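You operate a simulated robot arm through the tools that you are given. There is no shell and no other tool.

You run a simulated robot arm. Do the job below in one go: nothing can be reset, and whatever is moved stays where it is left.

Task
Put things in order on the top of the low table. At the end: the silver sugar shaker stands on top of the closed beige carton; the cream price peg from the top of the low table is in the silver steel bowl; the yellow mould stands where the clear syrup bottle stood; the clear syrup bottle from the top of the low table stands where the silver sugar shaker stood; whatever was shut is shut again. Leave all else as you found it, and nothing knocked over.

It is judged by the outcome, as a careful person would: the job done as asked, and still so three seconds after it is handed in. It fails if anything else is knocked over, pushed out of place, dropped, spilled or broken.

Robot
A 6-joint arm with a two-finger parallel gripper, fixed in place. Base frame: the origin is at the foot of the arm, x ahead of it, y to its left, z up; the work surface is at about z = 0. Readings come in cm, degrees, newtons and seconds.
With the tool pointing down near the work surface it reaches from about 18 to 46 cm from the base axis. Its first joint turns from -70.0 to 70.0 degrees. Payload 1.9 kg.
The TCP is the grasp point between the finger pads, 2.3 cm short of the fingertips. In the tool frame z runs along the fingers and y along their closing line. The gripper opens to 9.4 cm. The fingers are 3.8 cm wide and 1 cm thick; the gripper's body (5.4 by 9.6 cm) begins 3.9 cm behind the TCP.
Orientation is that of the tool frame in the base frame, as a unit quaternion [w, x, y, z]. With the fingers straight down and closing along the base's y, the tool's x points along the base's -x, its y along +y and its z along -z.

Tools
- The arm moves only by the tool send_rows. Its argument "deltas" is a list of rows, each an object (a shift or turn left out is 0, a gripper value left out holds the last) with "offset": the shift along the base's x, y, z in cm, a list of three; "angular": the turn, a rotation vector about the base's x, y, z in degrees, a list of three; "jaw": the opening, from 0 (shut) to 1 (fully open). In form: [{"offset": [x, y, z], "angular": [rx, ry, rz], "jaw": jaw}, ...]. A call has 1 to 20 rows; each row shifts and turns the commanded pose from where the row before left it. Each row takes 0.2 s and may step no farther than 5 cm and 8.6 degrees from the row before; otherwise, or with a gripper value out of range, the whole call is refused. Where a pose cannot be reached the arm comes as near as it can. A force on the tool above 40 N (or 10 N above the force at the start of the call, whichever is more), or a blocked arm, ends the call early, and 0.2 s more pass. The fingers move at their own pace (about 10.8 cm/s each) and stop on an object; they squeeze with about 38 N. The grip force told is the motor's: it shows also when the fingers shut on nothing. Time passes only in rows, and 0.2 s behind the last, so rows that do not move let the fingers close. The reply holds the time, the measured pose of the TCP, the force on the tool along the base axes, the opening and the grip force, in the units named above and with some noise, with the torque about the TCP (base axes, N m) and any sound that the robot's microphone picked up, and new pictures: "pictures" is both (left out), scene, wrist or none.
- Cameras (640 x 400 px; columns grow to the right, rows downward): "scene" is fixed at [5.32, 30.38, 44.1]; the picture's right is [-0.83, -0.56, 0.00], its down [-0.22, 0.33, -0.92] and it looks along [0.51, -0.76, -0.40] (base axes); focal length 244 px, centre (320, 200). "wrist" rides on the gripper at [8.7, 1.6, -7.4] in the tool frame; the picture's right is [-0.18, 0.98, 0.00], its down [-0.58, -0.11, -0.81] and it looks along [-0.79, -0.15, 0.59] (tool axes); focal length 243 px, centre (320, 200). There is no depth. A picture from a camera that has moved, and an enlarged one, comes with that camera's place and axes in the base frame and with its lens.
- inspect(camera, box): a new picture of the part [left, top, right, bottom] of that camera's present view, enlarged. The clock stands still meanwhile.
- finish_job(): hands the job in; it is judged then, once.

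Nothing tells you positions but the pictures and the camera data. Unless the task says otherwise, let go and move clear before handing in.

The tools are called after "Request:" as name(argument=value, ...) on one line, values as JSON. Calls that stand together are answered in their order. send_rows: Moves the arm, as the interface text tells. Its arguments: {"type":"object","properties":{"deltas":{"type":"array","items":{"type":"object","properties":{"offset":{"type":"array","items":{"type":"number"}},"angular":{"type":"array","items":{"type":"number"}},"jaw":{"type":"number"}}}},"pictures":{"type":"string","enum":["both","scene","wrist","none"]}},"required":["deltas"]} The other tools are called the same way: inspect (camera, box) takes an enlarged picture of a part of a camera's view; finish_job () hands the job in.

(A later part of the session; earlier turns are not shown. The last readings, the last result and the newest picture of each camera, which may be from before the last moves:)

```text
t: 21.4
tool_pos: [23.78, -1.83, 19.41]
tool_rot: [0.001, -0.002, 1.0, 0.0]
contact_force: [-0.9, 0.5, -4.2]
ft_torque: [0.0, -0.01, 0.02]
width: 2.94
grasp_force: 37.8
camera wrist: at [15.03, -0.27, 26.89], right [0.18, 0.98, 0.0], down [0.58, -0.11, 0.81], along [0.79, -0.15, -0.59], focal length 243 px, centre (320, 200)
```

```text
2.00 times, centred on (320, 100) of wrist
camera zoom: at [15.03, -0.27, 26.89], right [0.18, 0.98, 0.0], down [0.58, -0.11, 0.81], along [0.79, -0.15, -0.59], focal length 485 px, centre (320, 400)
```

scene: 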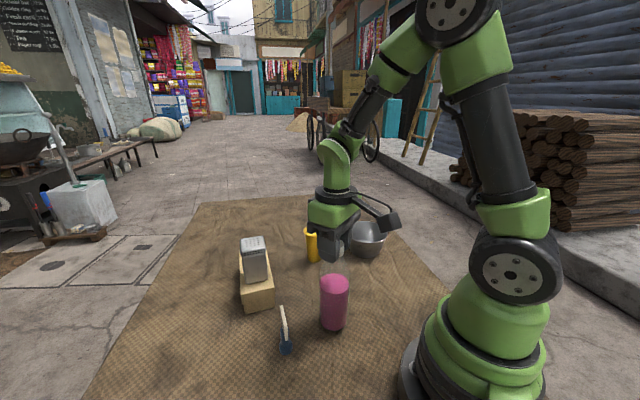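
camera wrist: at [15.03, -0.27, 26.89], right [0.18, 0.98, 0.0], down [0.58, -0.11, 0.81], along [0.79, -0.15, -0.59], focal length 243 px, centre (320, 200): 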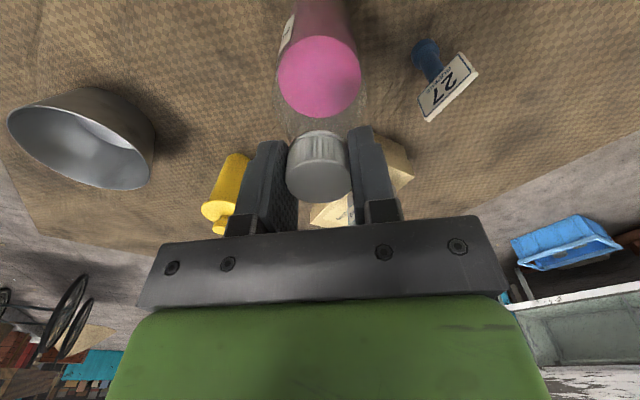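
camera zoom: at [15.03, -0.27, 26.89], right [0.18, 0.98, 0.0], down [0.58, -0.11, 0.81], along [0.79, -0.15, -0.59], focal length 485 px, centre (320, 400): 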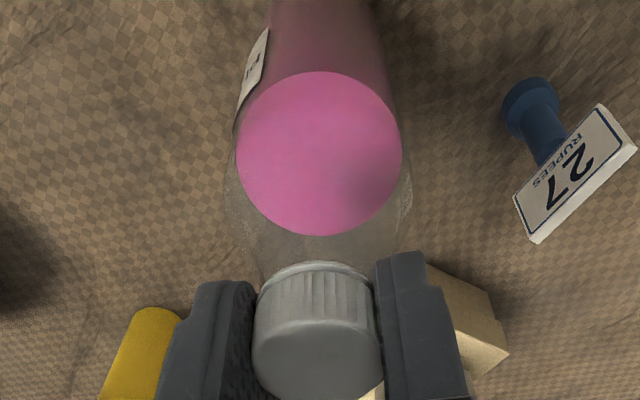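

The tool carries about 4.2 N, so the whole bottle is off the table with its cap on. I'll raise it a little more and carry it gently to where the shaker stood.

Request:
send_rows(deltas=[{"offset": [0, 0, 0.8]}, {"offset": [0, 0, 1]}, {"offset": [0, 0, 0.5]}, {"offset": [-0.15, -0.7, 0]}, {"offset": [-0.3, -1.4, 0]}, {"offset": [-0.4, -1.8, 0]}, {"offset": [-0.4, -1.8, 0]}, {"offset": [-0.4, -1.8, 0]}, {"offset": [-0.4, -1.8, 0]}, {"offset": [-0.4, -1.8, 0]}, {"offset": [-0.3, -1.4, 0]}, {"offset": [-0.2, -0.9, 0]}, {"offset": [-0.1, -0.5, 0]}, {"offset": [0, 0, 0]}, {"offset": [0, 0, 0]}])

Request:
inspect(camera="scene", box=[310, 200, 430, 320])

```text
t: 24.6
tool_pos: [20.67, -15.52, 21.57]
tool_rot: [0.001, -0.001, 1.0, 0.0]
contact_force: [-0.8, -0.3, -3.3]
ft_torque: [0.02, 0.01, 0.0]
width: 2.96
grasp_force: 37.9
camera wrist: at [11.93, -14.05, 29.01], right [0.18, 0.98, 0.0], down [0.58, -0.11, 0.81], along [0.79, -0.15, -0.59], focal length 243 px, centre (320, 200)
```

scene: 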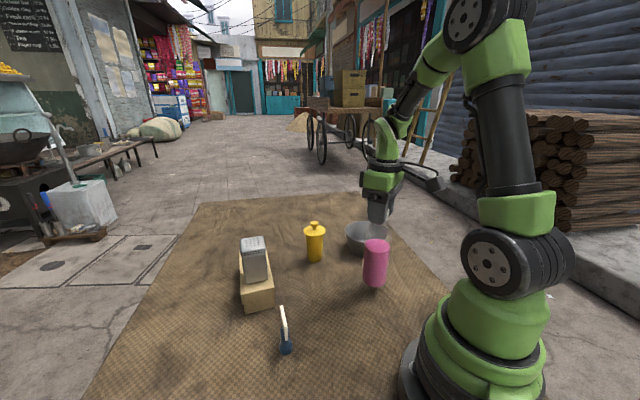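
wrist: 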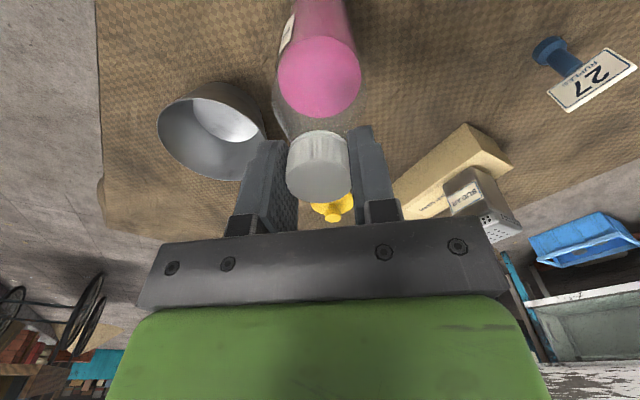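

```text
3.33 times, centred on (370, 260) of scene
camera zoom: at [5.32, 30.38, 44.11], right [-0.83, -0.56, 0.0], down [-0.22, 0.33, -0.92], along [0.51, -0.76, -0.4], focal length 814 px, centre (153, 0)
```

zoom: 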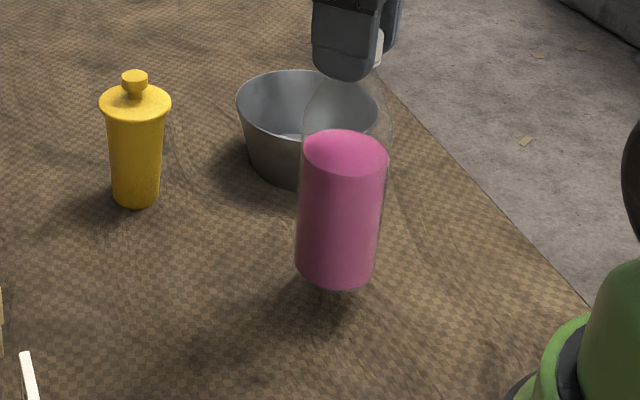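

The bottle hangs upright above the shaker's old spot, within a millimetre or two. I'll lower it, slowing near the table.

Request:
send_rows(deltas=[{"offset": [0, -0.05, -0.8]}, {"offset": [0, 0, -0.8]}, {"offset": [0, 0, -0.6]}, {"offset": [0, 0, -0.3]}, {"offset": [0, 0, 0]}, {"offset": [0, 0, 0]}], pictures="none")

```text
t: 26.0
tool_pos: [20.7, -15.86, 19.15]
tool_rot: [0.001, -0.001, 1.0, 0.0]
contact_force: [0.1, 0.1, -3.5]
ft_torque: [-0.02, 0.01, 0.0]
width: 2.95
grasp_force: 38.1
```

Request:
send_rows(deltas=[{"offset": [0, 0, -0.15]}, {"offset": [0, 0, -0.1]}, {"offset": [0, 0, -0.1]}, {"offset": [0, 0, 0]}], pictures="none")

```text
t: 27.0
tool_pos: [20.57, -15.78, 18.91]
tool_rot: [0.001, -0.002, 1.0, 0.0]
contact_force: [0.2, 0.5, -4.2]
ft_torque: [0.01, -0.04, -0.05]
width: 2.94
grasp_force: 37.5
```

Request:
send_rows(deltas=[{"offset": [0, 0, -0.08]}, {"offset": [0, 0, -0.07]}, {"offset": [0, 0, 0]}], pictures="none")

```text
t: 27.6
tool_pos: [20.72, -15.82, 18.71]
tool_rot: [0.003, -0.002, 1.0, -0.001]
contact_force: [-1.0, 1.3, 5.4]
ft_torque: [0.21, 0.01, 0.05]
width: 2.98
grasp_force: 38.6
stopped in row 3: the force on the tool passed its limit at 45 N (the readings are from after the stop); the commanded pose is now the measured one
```

Request:
send_rows(deltas=[{"offset": [0, 0, 0.03]}, {"offset": [0, 0, 0]}])

Request:
inspect(camera="scene", box=[310, 200, 430, 320])

Request:
inspect(camera="wrist", box=[200, 0, 440, 200])

```text
t: 28.2
tool_pos: [20.75, -15.73, 18.85]
tool_rot: [0.003, -0.001, 1.0, -0.002]
contact_force: [0.5, -0.6, -4.3]
ft_torque: [0.0, -0.01, -0.02]
width: 2.96
grasp_force: 37.9
camera wrist: at [11.93, -14.18, 26.26], right [0.18, 0.98, 0.0], down [0.58, -0.11, 0.81], along [0.8, -0.15, -0.59], focal length 243 px, centre (320, 200)
```

scene: 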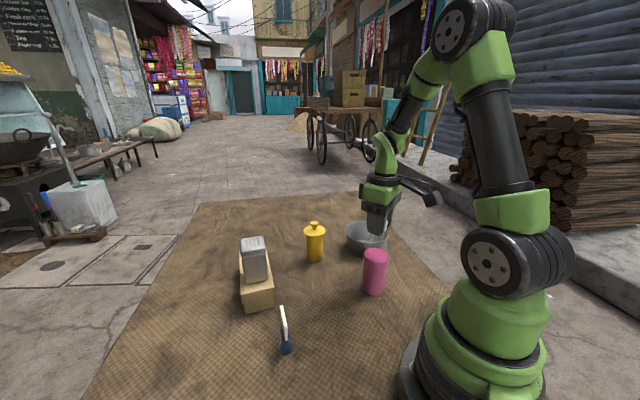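
wrist: 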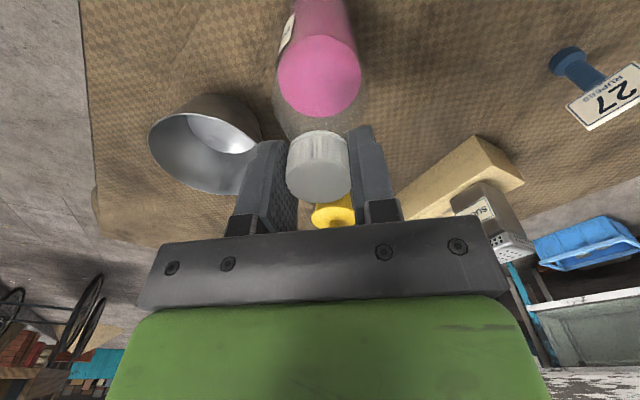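

```text
3.33 times, centred on (370, 260) of scene
camera zoom: at [5.32, 30.38, 44.11], right [-0.83, -0.56, 0.0], down [-0.22, 0.33, -0.92], along [0.51, -0.76, -0.4], focal length 814 px, centre (153, 0)
```

zoom: 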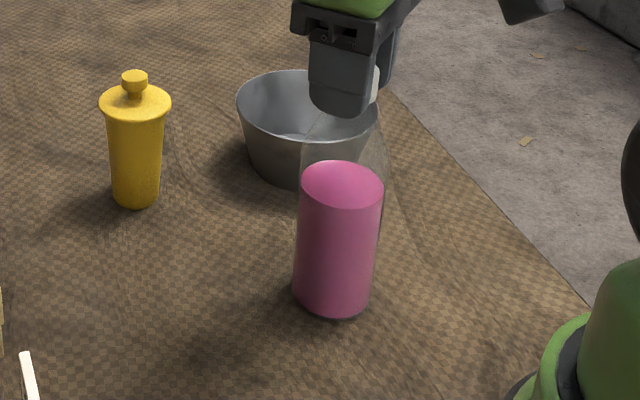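

```text
2.00 times, centred on (320, 100) of wrist
camera zoom: at [11.93, -14.18, 26.26], right [0.18, 0.98, 0.0], down [0.58, -0.11, 0.81], along [0.8, -0.15, -0.59], focal length 485 px, centre (320, 400)
```

zoom: 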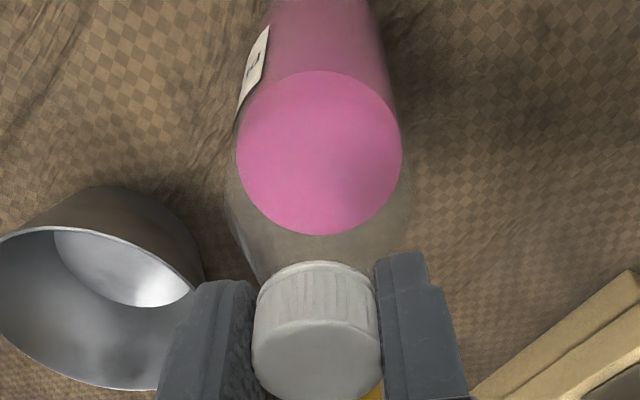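

The bottle is just off the table again. I'll lower in finer steps until the weight is carried.

Request:
send_rows(deltas=[{"offset": [0, 0, -0.04]}, {"offset": [0, 0, -0.03]}, {"offset": [0, 0, 0]}], pictures="none")

```text
t: 29.0
tool_pos: [20.69, -15.83, 18.93]
tool_rot: [0.003, -0.002, 1.0, -0.002]
contact_force: [-8.8, 3.6, 33.3]
ft_torque: [0.5, 1.12, 0.1]
width: 2.95
grasp_force: 37.6
```

Request:
send_rows(deltas=[{"offset": [0, 0, 0.03]}, {"offset": [0, 0, 0]}], pictures="none")

```text
t: 29.6
tool_pos: [20.75, -15.68, 18.74]
tool_rot: [0.003, -0.001, 1.0, -0.002]
contact_force: [-10.8, 2.6, 35.8]
ft_torque: [0.33, 1.14, 0.11]
width: 2.98
grasp_force: 37.7
```

Request:
send_rows(deltas=[{"offset": [0, 0, 0.05]}, {"offset": [0, 0, 0]}], pictures="none")

```text
t: 30.2
tool_pos: [20.77, -15.72, 18.79]
tool_rot: [0.003, -0.001, 1.0, -0.002]
contact_force: [0.9, 0.2, -2.1]
ft_torque: [0.06, -0.21, 0.03]
width: 2.92
grasp_force: 37.9
```

The table now carries half of the bottle's weight, so it is just touching. I'll open the fingers slowly and look.

Request:
send_rows(deltas=[{"jaw": 0.38}, {"jaw": 0.45}, {"jaw": 0.6}, {"jaw": 0.75}, {"jaw": 0.75}, {"jaw": 0.75}])

Request:
inspect(camera="scene", box=[310, 200, 430, 320])

```text
t: 31.6
tool_pos: [20.75, -15.8, 18.74]
tool_rot: [0.003, -0.001, 1.0, -0.002]
contact_force: [0.2, 1.3, -0.5]
ft_torque: [-0.03, 0.02, 0.0]
width: 7.06
grasp_force: 0.0
camera wrist: at [12.02, -14.22, 26.25], right [0.18, 0.98, 0.0], down [0.58, -0.11, 0.81], along [0.8, -0.15, -0.59], focal length 243 px, centre (320, 200)
```

scene: 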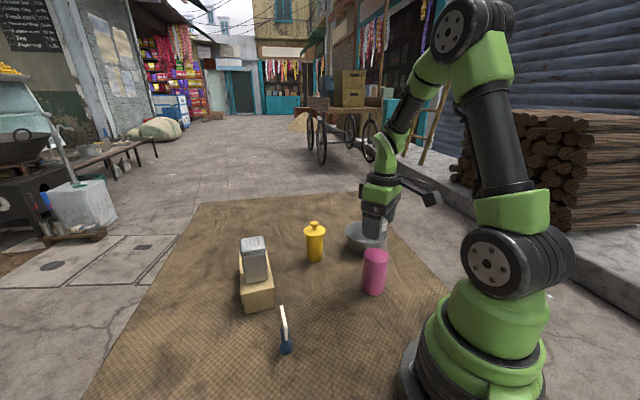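
wrist: 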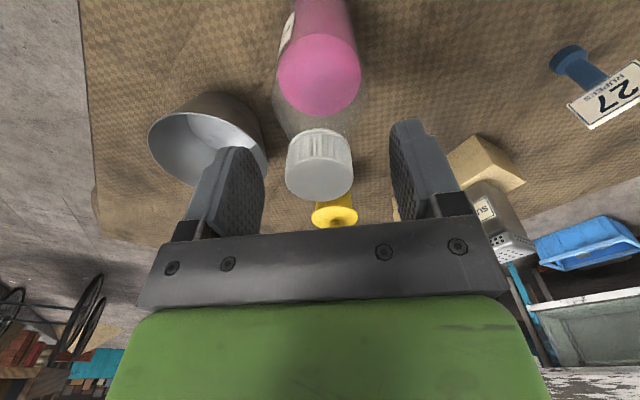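

```text
3.33 times, centred on (370, 260) of scene
camera zoom: at [5.32, 30.38, 44.1], right [-0.83, -0.56, 0.0], down [-0.22, 0.33, -0.92], along [0.51, -0.76, -0.4], focal length 814 px, centre (153, 0)
```

zoom: 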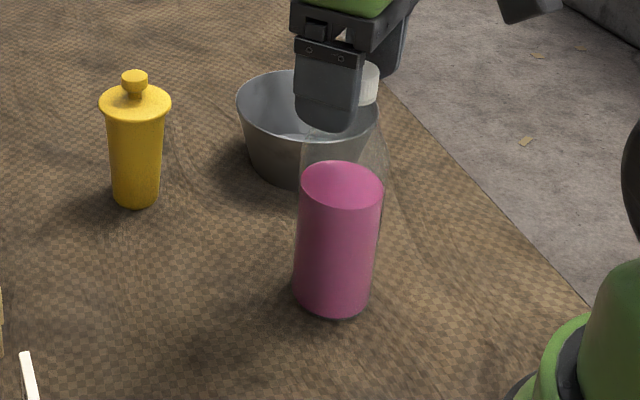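

The bottle stands upright on the shaker's old spot. I'll rise clear of its cap, straighten the tool, and move toward the yellow mould for a closer look.

Request:
send_rows(deltas=[{"offset": [0, 0, 1.5], "angular": [0.15, 0.3, 0]}, {"offset": [0, 0, 2]}, {"offset": [0, 0, 2]}, {"offset": [2, 0.3, 0.5], "angular": [0, 0, -4]}, {"offset": [3, 0.5, 0], "angular": [0, 0, -5]}, {"offset": [3, 0.5, 0], "angular": [0, 0, -5]}, {"offset": [3, 0.5, -2], "angular": [0, 0, -5]}, {"offset": [0, 0.3, -3], "angular": [0, 0, -5]}, {"offset": [0, 0, -2]}, {"offset": [0, 0, 0]}, {"offset": [0, 0, 0]}])

Request:
inspect(camera="wrist", box=[200, 0, 440, 240])

Request:
inspect(camera="scene", box=[260, 190, 420, 310])

```text
t: 34.0
tool_pos: [31.63, -13.65, 17.97]
tool_rot: [0.0, 0.207, 0.978, 0.0]
contact_force: [0.2, 0.2, 0.3]
ft_torque: [0.05, -0.01, 0.02]
width: 7.07
grasp_force: 0.1
camera wrist: at [24.29, -8.64, 25.48], right [0.57, 0.82, 0.0], down [0.49, -0.33, 0.81], along [0.66, -0.46, -0.59], focal length 243 px, centre (320, 200)
```

scene: 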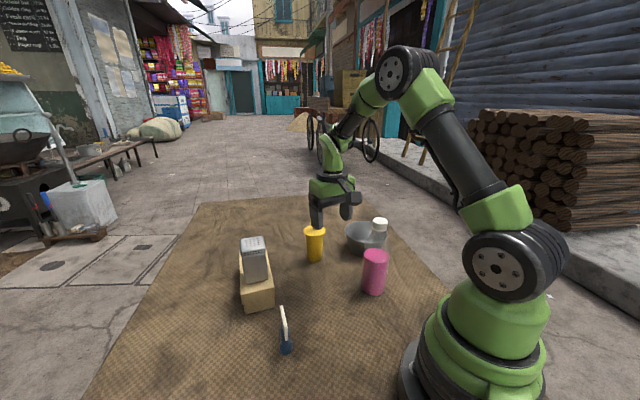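
wrist: 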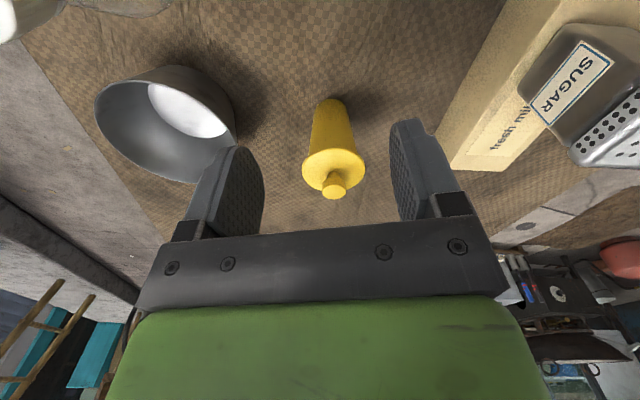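

```text
1.67 times, centred on (320, 120) of wrist
camera zoom: at [24.29, -8.64, 25.48], right [0.57, 0.82, 0.0], down [0.49, -0.33, 0.81], along [0.66, -0.46, -0.59], focal length 404 px, centre (320, 333)
```

zoom: 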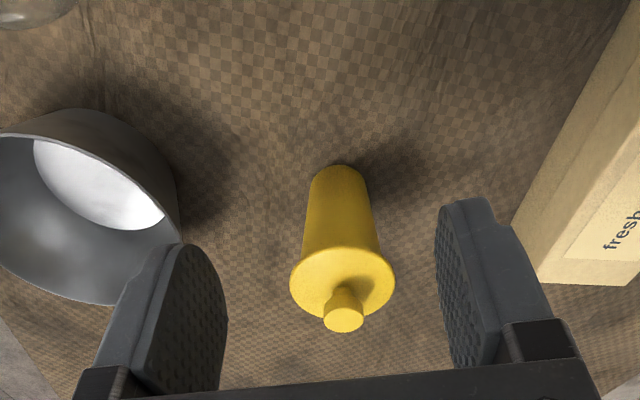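

```text
3.33 times, centred on (340, 250) of scene
camera zoom: at [5.32, 30.38, 44.1], right [-0.83, -0.56, 0.0], down [-0.22, 0.33, -0.92], along [0.51, -0.76, -0.4], focal length 814 px, centre (253, 33)
```

zoom: 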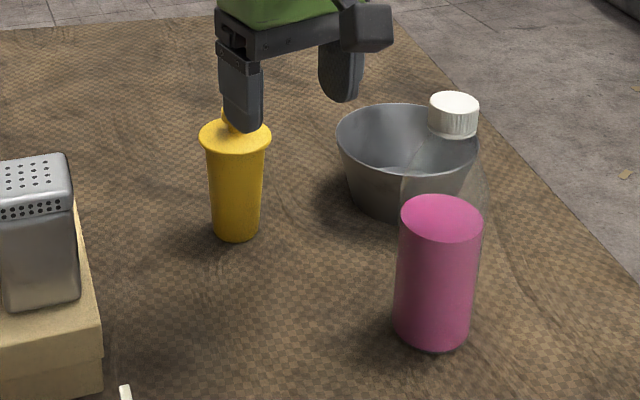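

The mould stands at about (39.0, -17.2). I'll enlarge it to see whether the brim is part of the body or a lid.

Request:
inspect(camera="wrist", box=[285, 85, 385, 205])

Request:
inspect(camera="scene", box=[295, 210, 340, 270])

```text
3.33 times, centred on (335, 145) of wrist
camera zoom: at [24.29, -8.64, 25.48], right [0.57, 0.82, 0.0], down [0.49, -0.33, 0.81], along [0.66, -0.46, -0.59], focal length 809 px, centre (270, 383)
```

zoom: 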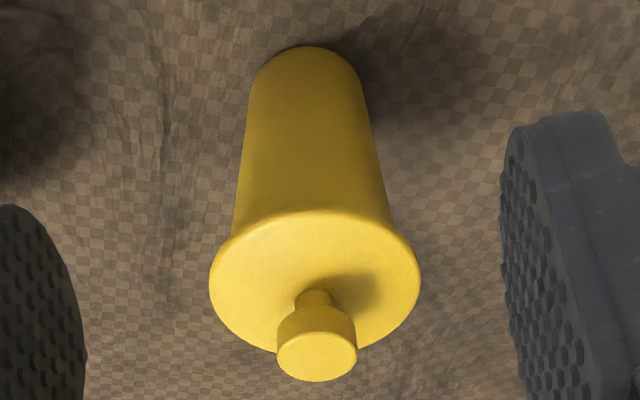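

```text
6.67 times, centred on (318, 240) of scene
camera zoom: at [5.32, 30.38, 44.1], right [-0.83, -0.56, 0.0], down [-0.22, 0.33, -0.92], along [0.51, -0.76, -0.4], focal length 1629 px, centre (337, -67)
```

zoom: 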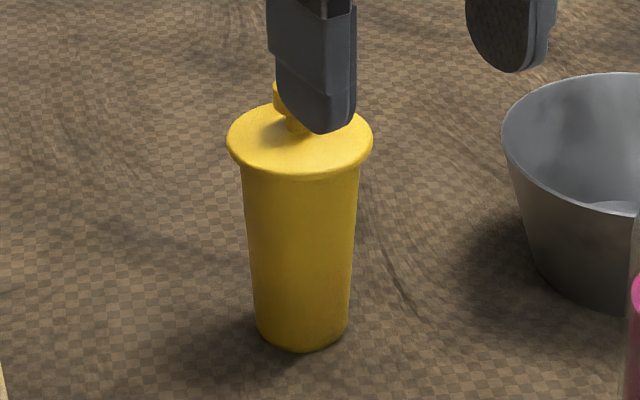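

The brim is a thin flange at z ≈ 9.4 with a knob up to z ≈ 12. I'll open the jaws fully, move over the mould and check the centring.

Request:
send_rows(deltas=[{"offset": [1.8, -0.9, 0], "jaw": 1}, {"offset": [1.8, -0.9, 0]}, {"offset": [1.9, -0.9, 0]}, {"offset": [1.8, -0.85, 0]}, {"offset": [0, 0, -1.5]}, {"offset": [0, 0, 0]}, {"offset": [0, 0, 0]}])

Request:
inspect(camera="wrist", box=[230, 0, 410, 140])

Request:
inspect(camera="scene", box=[270, 190, 380, 280])

```text
t: 35.6
tool_pos: [38.84, -17.12, 16.37]
tool_rot: [0.0, 0.207, 0.978, 0.0]
contact_force: [0.5, 0.1, 0.1]
ft_torque: [-0.03, 0.01, 0.01]
width: 9.42
grasp_force: 0.1
camera wrist: at [31.61, -12.18, 23.78], right [0.57, 0.82, 0.0], down [0.49, -0.33, 0.81], along [0.66, -0.46, -0.59], focal length 243 px, centre (320, 200)
```

scene: 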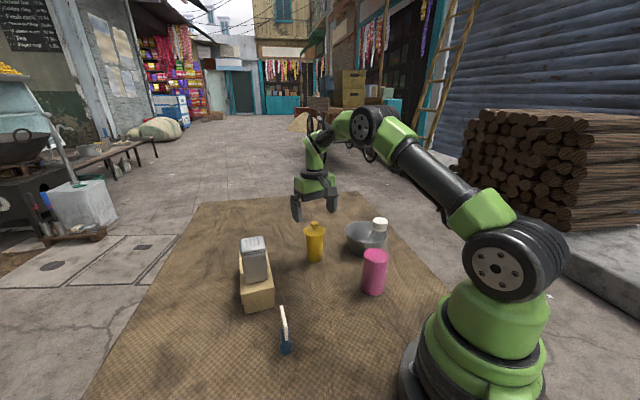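
wrist: 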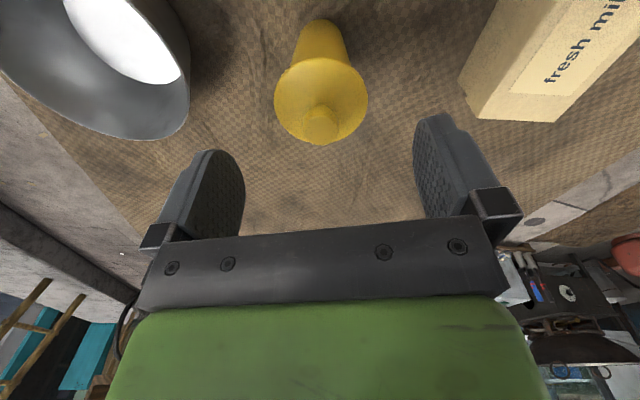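

```text
2.86 times, centred on (320, 70) of wrist
camera zoom: at [31.61, -12.18, 23.78], right [0.57, 0.82, 0.0], down [0.49, -0.33, 0.81], along [0.66, -0.46, -0.59], focal length 693 px, centre (320, 571)
```

zoom: 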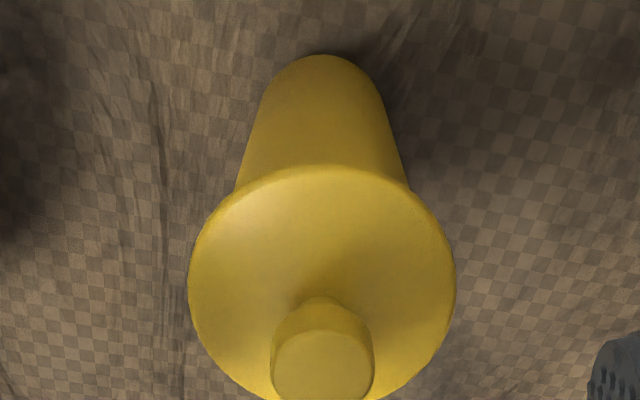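

```text
4.44 times, centred on (325, 235) of scene
camera zoom: at [5.32, 30.38, 44.1], right [-0.83, -0.56, 0.0], down [-0.22, 0.33, -0.92], along [0.51, -0.76, -0.4], focal length 1086 px, centre (298, 44)
```

zoom: 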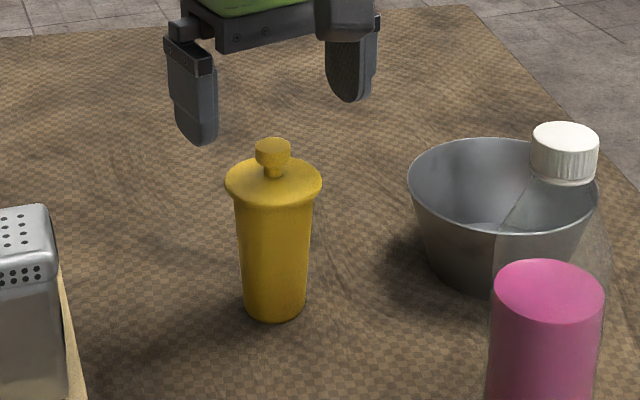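

The mould is centred under the fingers at (38.8, -17.1). I'll lower so the pads meet the brim, staying well above the knob with the palm.

Request:
send_rows(deltas=[{"offset": [0, 0, -2]}, {"offset": [0, 0, -2]}, {"offset": [0, 0, -1.5]}, {"offset": [0, 0, -1.3]}, {"offset": [0, 0, 0]}, {"offset": [0, 0, 0]}])

Request:
inspect(camera="wrist", box=[180, 40, 460, 240])

Request:
inspect(camera="scene", box=[270, 200, 380, 290])

```text
t: 37.0
tool_pos: [38.98, -17.18, 9.55]
tool_rot: [0.0, 0.206, 0.978, 0.0]
contact_force: [-0.4, 0.2, 0.1]
ft_torque: [0.0, 0.01, 0.02]
width: 9.38
grasp_force: 0.0
camera wrist: at [31.74, -12.3, 16.95], right [0.57, 0.82, 0.0], down [0.49, -0.33, 0.81], along [0.66, -0.46, -0.59], focal length 243 px, centre (320, 200)
```

scene: 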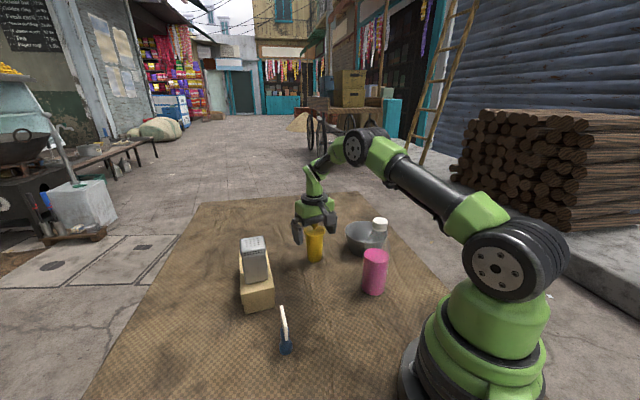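
wrist: 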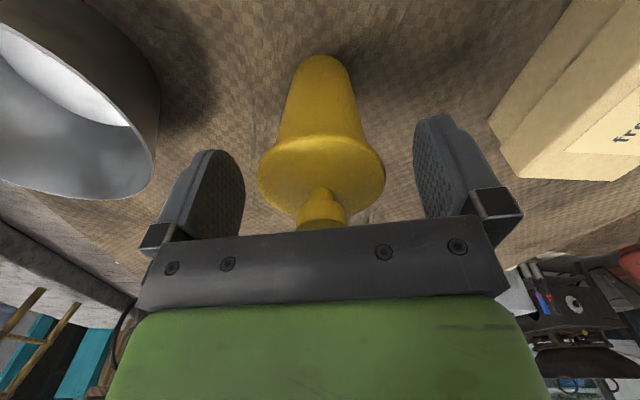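

```text
2.00 times, centred on (320, 140) of wrist
camera zoom: at [31.74, -12.3, 16.95], right [0.57, 0.82, 0.0], down [0.49, -0.33, 0.81], along [0.66, -0.46, -0.59], focal length 485 px, centre (320, 320)
```

zoom: 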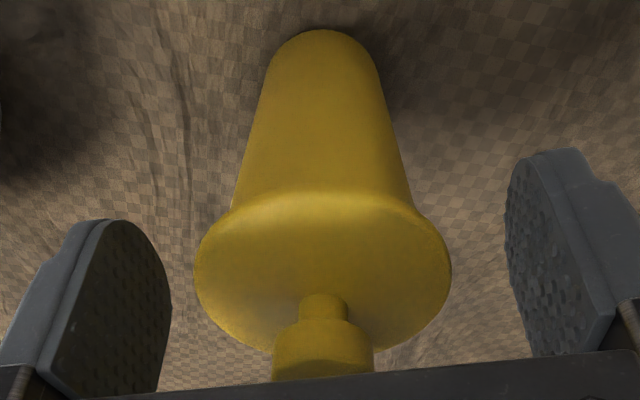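

```text
4.44 times, centred on (325, 245) of scene
camera zoom: at [5.32, 30.38, 44.1], right [-0.83, -0.56, 0.0], down [-0.22, 0.33, -0.92], along [0.51, -0.76, -0.4], focal length 1086 px, centre (298, 0)
```

zoom: 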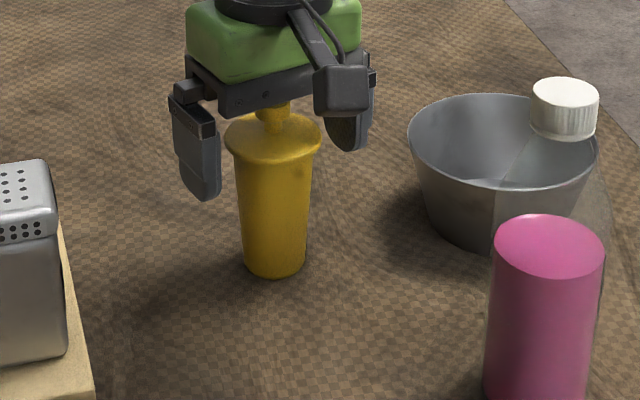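

The brim is level with the middle of the pads and centred. I'll close on it.

Request:
send_rows(deltas=[{"jaw": 0.7}, {"jaw": 0.5}, {"jaw": 0.2}, {"jaw": 0}, {"jaw": 0}, {"jaw": 0}])

Request:
inspect(camera="wrist", box=[180, 40, 460, 240])

```text
t: 38.4
tool_pos: [39.04, -17.3, 9.54]
tool_rot: [0.0, 0.207, 0.978, 0.0]
contact_force: [0.4, 0.5, -0.4]
ft_torque: [0.02, -0.01, -0.02]
width: 5.71
grasp_force: 37.8
camera wrist: at [31.74, -12.3, 16.96], right [0.57, 0.82, 0.0], down [0.49, -0.33, 0.81], along [0.66, -0.46, -0.59], focal length 243 px, centre (320, 200)
```

scene: 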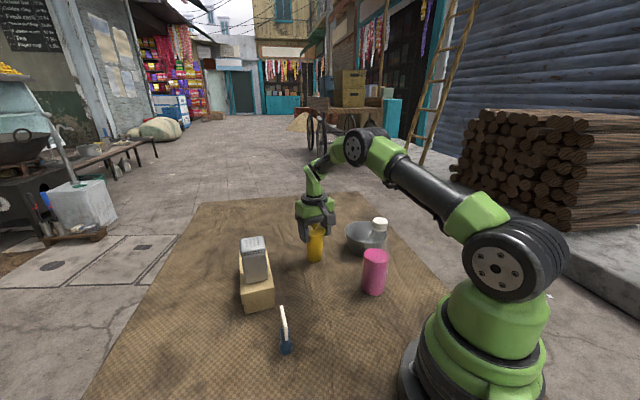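
wrist: 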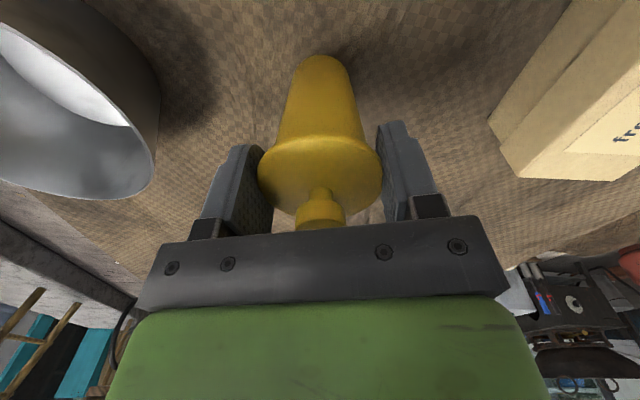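

```text
2.00 times, centred on (320, 140) of wrist
camera zoom: at [31.74, -12.3, 16.96], right [0.57, 0.82, 0.0], down [0.49, -0.33, 0.81], along [0.66, -0.46, -0.59], focal length 485 px, centre (320, 320)
```

zoom: 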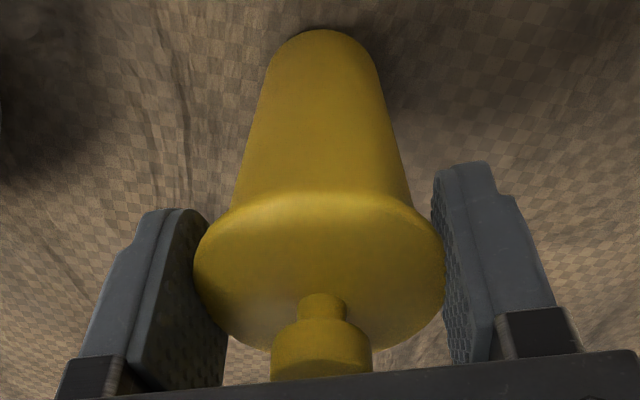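

The brim is gripped at 5.7 cm. I'll lift only a few millimetres and check whether the body comes too.

Request:
send_rows(deltas=[{"offset": [0, 0, 0.2]}, {"offset": [0, 0, 0.2]}, {"offset": [0, 0, 0]}])

Request:
inspect(camera="wrist", box=[180, 40, 460, 240])

Request:
inspect(camera="scene", box=[290, 215, 350, 275])

```text
t: 39.2
tool_pos: [39.01, -17.25, 9.95]
tool_rot: [0.0, 0.207, 0.978, 0.0]
contact_force: [-0.7, -0.6, -2.1]
ft_torque: [-0.05, 0.02, -0.02]
width: 5.72
grasp_force: 37.7
camera wrist: at [31.68, -12.35, 17.39], right [0.57, 0.82, 0.0], down [0.49, -0.33, 0.81], along [0.66, -0.46, -0.59], focal length 243 px, centre (320, 200)
```

scene: 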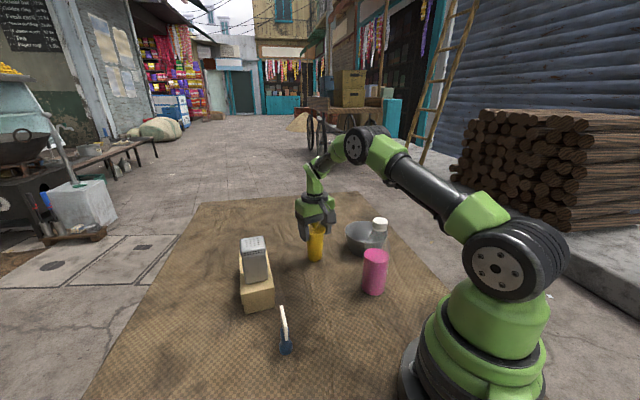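
wrist: 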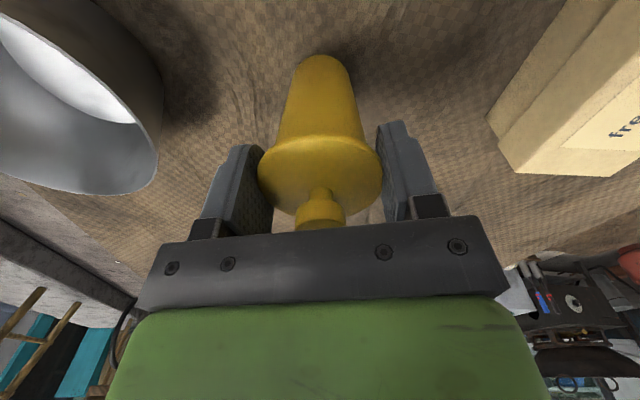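

```text
2.00 times, centred on (320, 140) of wrist
camera zoom: at [31.68, -12.35, 17.39], right [0.57, 0.82, 0.0], down [0.49, -0.33, 0.81], along [0.66, -0.46, -0.59], focal length 485 px, centre (320, 320)
```

zoom: 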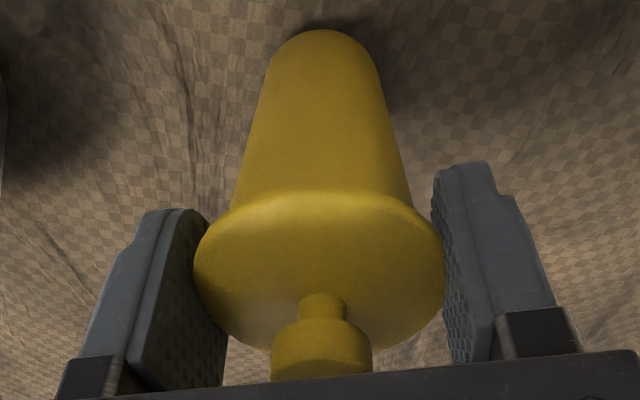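

```text
6.67 times, centred on (320, 245) of scene
camera zoom: at [5.32, 30.38, 44.1], right [-0.83, -0.56, 0.0], down [-0.22, 0.33, -0.92], along [0.51, -0.76, -0.4], focal length 1629 px, centre (320, -100)
```

zoom: 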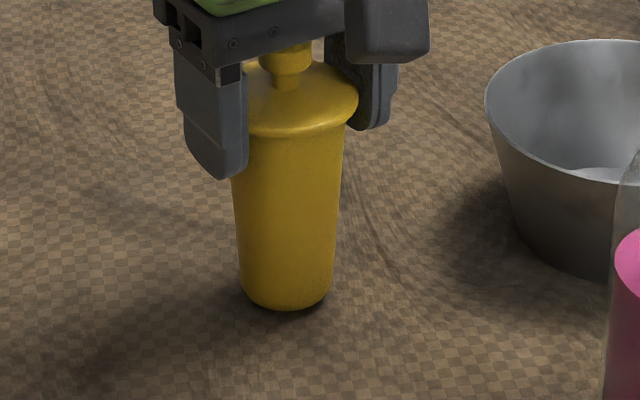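

The whole mould has come up in one piece, at about 2 N. I'll lift it a few centimetres and carry it to where the bottle stood, at (23.75, -1.9).

Request:
send_rows(deltas=[{"offset": [0, 0, 0.8]}, {"offset": [0, 0, 1.2]}, {"offset": [0, 0, 1]}, {"offset": [-0.8, 0.8, 0.3]}, {"offset": [-1.4, 1.4, 0]}, {"offset": [-1.7, 1.7, 0]}, {"offset": [-1.7, 1.7, 0]}, {"offset": [-1.7, 1.7, 0]}, {"offset": [-1.7, 1.7, 0]}, {"offset": [-1.7, 1.7, 0]}, {"offset": [-1.7, 1.7, 0]}, {"offset": [-1.4, 1.4, 0]}, {"offset": [-0.9, 0.95, 0]}, {"offset": [-0.45, 0.5, 0]}, {"offset": [0, 0, 0]}, {"offset": [0, 0, 0]}])

Request:
inspect(camera="scene", box=[270, 220, 390, 340])

Request:
inspect(camera="wrist", box=[180, 0, 460, 200])

```text
t: 42.6
tool_pos: [23.71, -2.08, 13.19]
tool_rot: [0.001, 0.208, 0.978, 0.0]
contact_force: [-0.6, 0.2, -1.3]
ft_torque: [0.0, -0.01, -0.02]
width: 5.68
grasp_force: 38.2
camera wrist: at [16.41, 2.79, 20.72], right [0.57, 0.82, 0.0], down [0.49, -0.33, 0.81], along [0.66, -0.46, -0.59], focal length 243 px, centre (320, 200)
```

scene: 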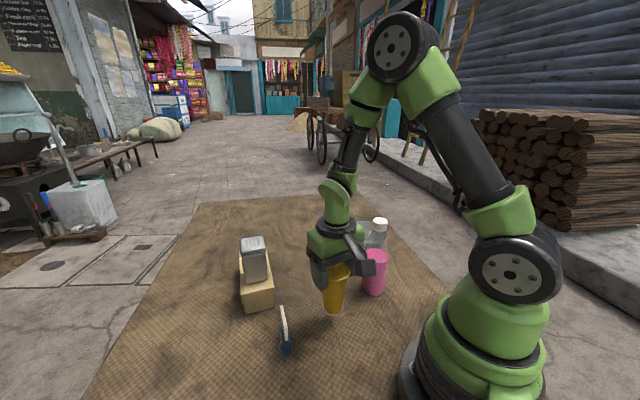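
wrist: 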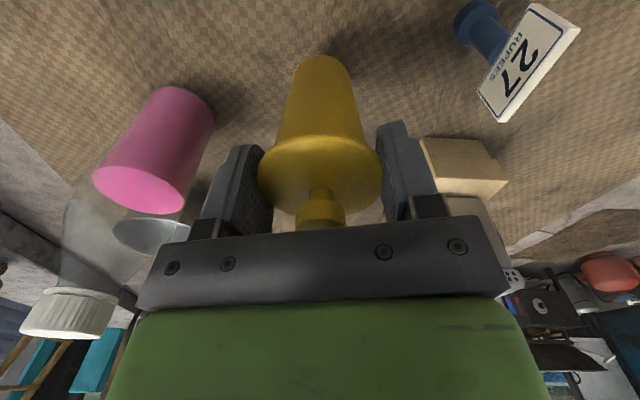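

```text
3.33 times, centred on (330, 280) of scene
camera zoom: at [5.32, 30.38, 44.1], right [-0.83, -0.56, 0.0], down [-0.22, 0.33, -0.92], along [0.51, -0.76, -0.4], focal length 814 px, centre (287, -67)
```

zoom: 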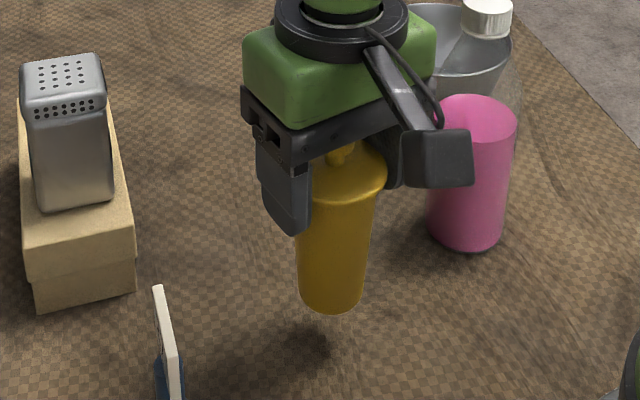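

```text
2.00 times, centred on (320, 100) of wrist
camera zoom: at [16.41, 2.79, 20.72], right [0.57, 0.82, 0.0], down [0.49, -0.33, 0.81], along [0.66, -0.46, -0.59], focal length 485 px, centre (320, 400)
```

zoom: 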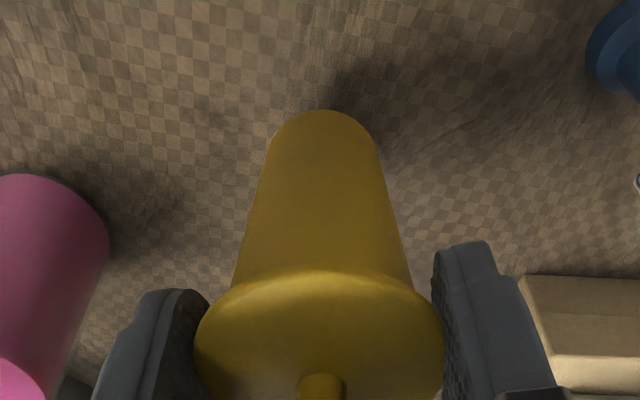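

The mould hangs upright above the bottle's old spot. I'll nudge it 1 mm and lower it, slowing near the table.

Request:
send_rows(deltas=[{"offset": [-0.02, 0.12, -0.8]}, {"offset": [0, 0, -0.9]}, {"offset": [0, 0, -0.9]}, {"offset": [0, 0, -0.5]}, {"offset": [0, 0, -0.25]}, {"offset": [0, 0, 0]}, {"offset": [0, 0, 0]}], pictures="none")

```text
t: 44.2
tool_pos: [23.87, -1.73, 9.8]
tool_rot: [0.0, 0.207, 0.978, 0.0]
contact_force: [0.2, -0.6, -1.2]
ft_torque: [-0.03, 0.0, 0.01]
width: 5.72
grasp_force: 37.8
```

Request:
send_rows(deltas=[{"offset": [0, 0, -0.08]}, {"offset": [0, 0, -0.07]}, {"offset": [0, 0, 0]}], pictures="none")

```text
t: 45.0
tool_pos: [23.86, -1.9, 9.66]
tool_rot: [-0.001, 0.208, 0.978, 0.001]
contact_force: [-0.6, -0.3, -0.8]
ft_torque: [0.02, -0.03, 0.01]
width: 5.71
grasp_force: 38.0
```

Request:
send_rows(deltas=[{"offset": [0, 0, -0.06]}, {"offset": [0, 0, -0.04]}, {"offset": [0, 0, 0]}], pictures="none")

```text
t: 45.8
tool_pos: [23.77, -1.95, 9.58]
tool_rot: [0.0, 0.208, 0.978, -0.001]
contact_force: [0.7, -0.3, -1.6]
ft_torque: [0.0, 0.01, -0.01]
width: 5.72
grasp_force: 38.0
```

Request:
send_rows(deltas=[{"offset": [0, 0, -0.05]}, {"offset": [0, 0, -0.03]}, {"offset": [0, 0, 0]}], pictures="none")

Request:
inspect(camera="scene", box=[300, 250, 370, 330])

```text
t: 46.6
tool_pos: [23.82, -1.92, 9.61]
tool_rot: [0.0, 0.207, 0.978, 0.0]
contact_force: [0.8, 0.9, 0.3]
ft_torque: [0.04, -0.05, 0.01]
width: 5.7
grasp_force: 37.6
```

```text
5.00 times, centred on (335, 290) of scene
camera zoom: at [5.32, 30.38, 44.1], right [-0.83, -0.56, 0.0], down [-0.22, 0.33, -0.92], along [0.51, -0.76, -0.4], focal length 1222 px, centre (245, -250)
```

zoom: 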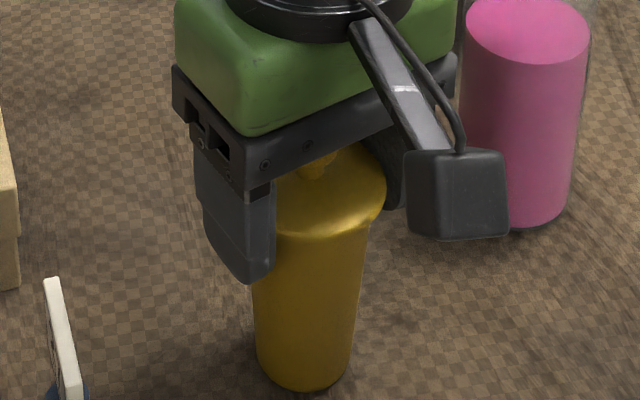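

Request:
send_rows(deltas=[{"offset": [0, 0, -0.02]}, {"offset": [0, 0, 0]}], pictures="none")

```text
t: 47.2
tool_pos: [23.84, -1.89, 9.55]
tool_rot: [0.001, 0.207, 0.978, 0.0]
contact_force: [0.6, 1.2, 6.6]
ft_torque: [0.0, -0.02, 0.01]
width: 5.69
grasp_force: 38.1
```

The mould now rests on the table, with 6.6 N of light pressure. I'll ease off slightly and open the fingers.

Request:
send_rows(deltas=[{"offset": [0, 0, 0.02]}, {"jaw": 0.66}, {"jaw": 0.75}, {"jaw": 0.9}, {"jaw": 1}, {"jaw": 1}])

Request:
inspect(camera="wrist", box=[180, 0, 460, 240])

```text
t: 48.6
tool_pos: [23.97, -1.87, 9.58]
tool_rot: [0.001, 0.207, 0.978, 0.0]
contact_force: [-0.3, 0.9, -0.7]
ft_torque: [-0.02, 0.0, 0.02]
width: 9.4
grasp_force: 0.0
camera wrist: at [16.53, 3.06, 17.03], right [0.57, 0.82, 0.0], down [0.49, -0.33, 0.81], along [0.66, -0.46, -0.59], focal length 243 px, centre (320, 200)
```

scene: 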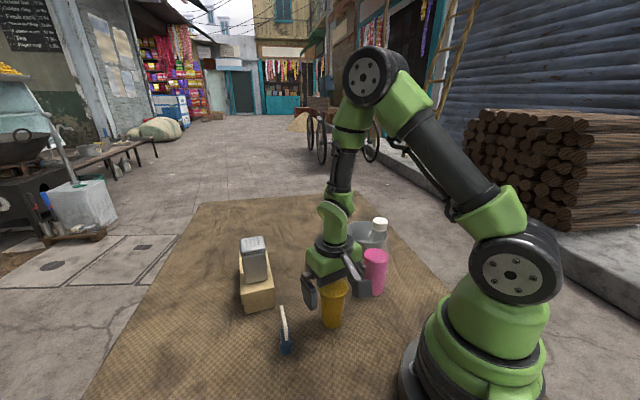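
wrist: 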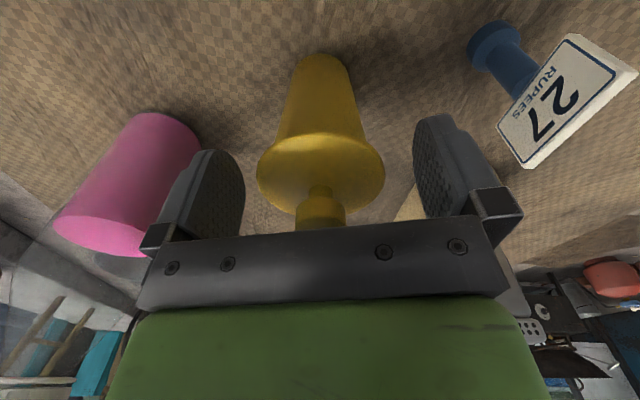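

```text
1.67 times, centred on (320, 120) of wrist
camera zoom: at [16.53, 3.06, 17.03], right [0.57, 0.82, 0.0], down [0.49, -0.33, 0.81], along [0.66, -0.46, -0.59], focal length 404 px, centre (320, 333)
```

zoom: 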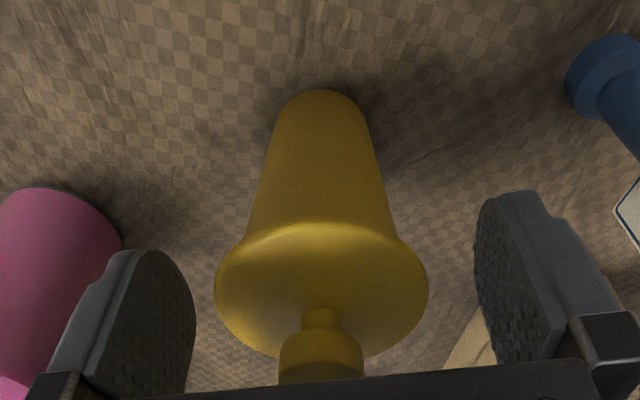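

The mould stands on the bottle's old spot. I'll rise straight up clear of the knob, then move above the peg to study it.

Request:
send_rows(deltas=[{"offset": [0, 0, 1.5]}, {"offset": [0, 0, 3]}, {"offset": [0, 0, 3]}, {"offset": [0, 0, 3], "angular": [0, 0, 8]}, {"offset": [1.2, 2.6, 0], "angular": [0, 0, 8]}, {"offset": [1.2, 2.6, 0], "angular": [0, 0, 8]}, {"offset": [1.2, 2.6, 0]}, {"offset": [0.5, 2.4, 0]}, {"offset": [0, 0, 0]}, {"offset": [0, 0, 0]}])

Request:
inspect(camera="wrist", box=[220, 0, 420, 140])

Request:
inspect(camera="scene", box=[260, 280, 360, 370])

Request:
inspect(camera="scene", box=[220, 200, 420, 340])

```text
t: 50.8
tool_pos: [27.77, 8.44, 19.94]
tool_rot: [0.001, -0.001, 1.0, 0.0]
contact_force: [0.2, 0.2, 0.0]
ft_torque: [0.02, -0.01, -0.02]
width: 9.39
grasp_force: 0.1
camera wrist: at [19.08, 9.94, 27.47], right [0.18, 0.98, 0.0], down [0.58, -0.11, 0.81], along [0.79, -0.15, -0.59], focal length 243 px, centre (320, 200)
```

scene: 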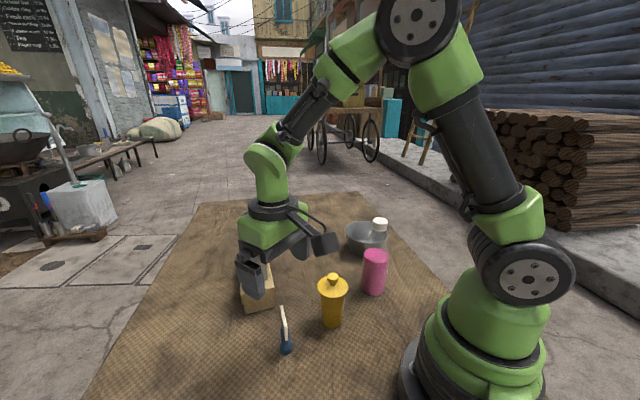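
wrist: 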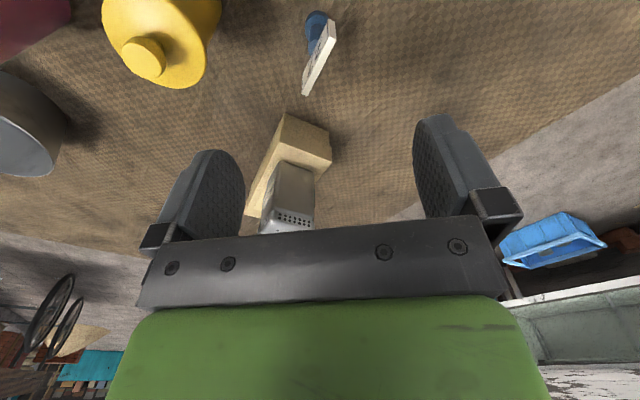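

```text
2.86 times, centred on (320, 70) of wrist
camera zoom: at [19.08, 9.94, 27.47], right [0.18, 0.98, 0.0], down [0.58, -0.11, 0.81], along [0.79, -0.15, -0.59], focal length 693 px, centre (320, 571)
```

zoom: 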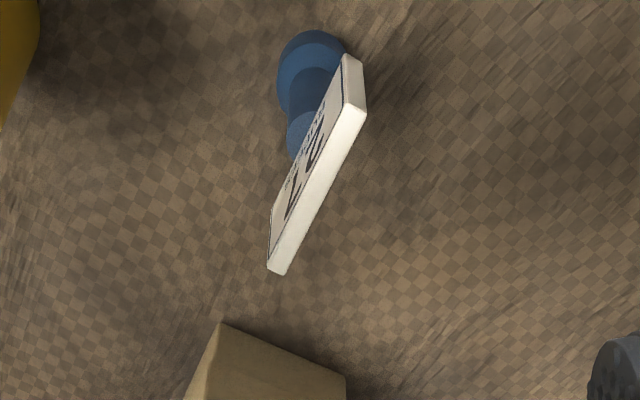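

```text
4.44 times, centred on (310, 325) of scene
camera zoom: at [5.32, 30.38, 44.1], right [-0.83, -0.56, 0.0], down [-0.22, 0.33, -0.92], along [0.51, -0.76, -0.4], focal length 1086 px, centre (364, -356)
```

zoom: 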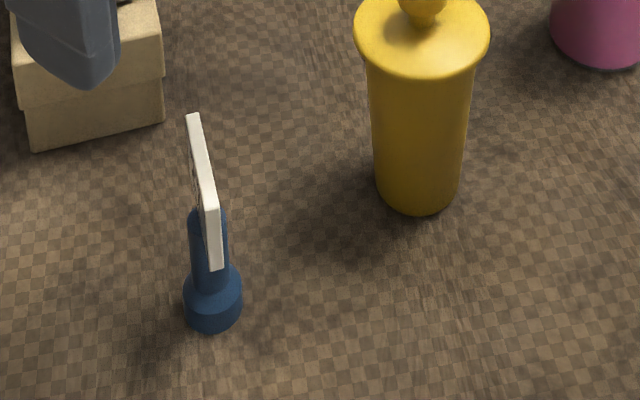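

```text
2.86 times, centred on (320, 270) of scene
camera zoom: at [5.32, 30.38, 44.1], right [-0.83, -0.56, 0.0], down [-0.22, 0.33, -0.92], along [0.51, -0.76, -0.4], focal length 698 px, centre (320, 0)
```

zoom: 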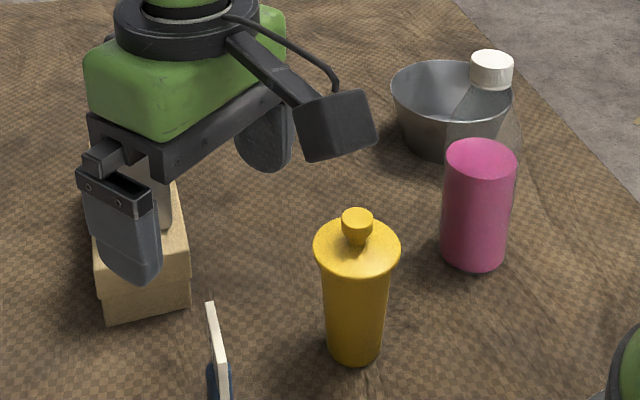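

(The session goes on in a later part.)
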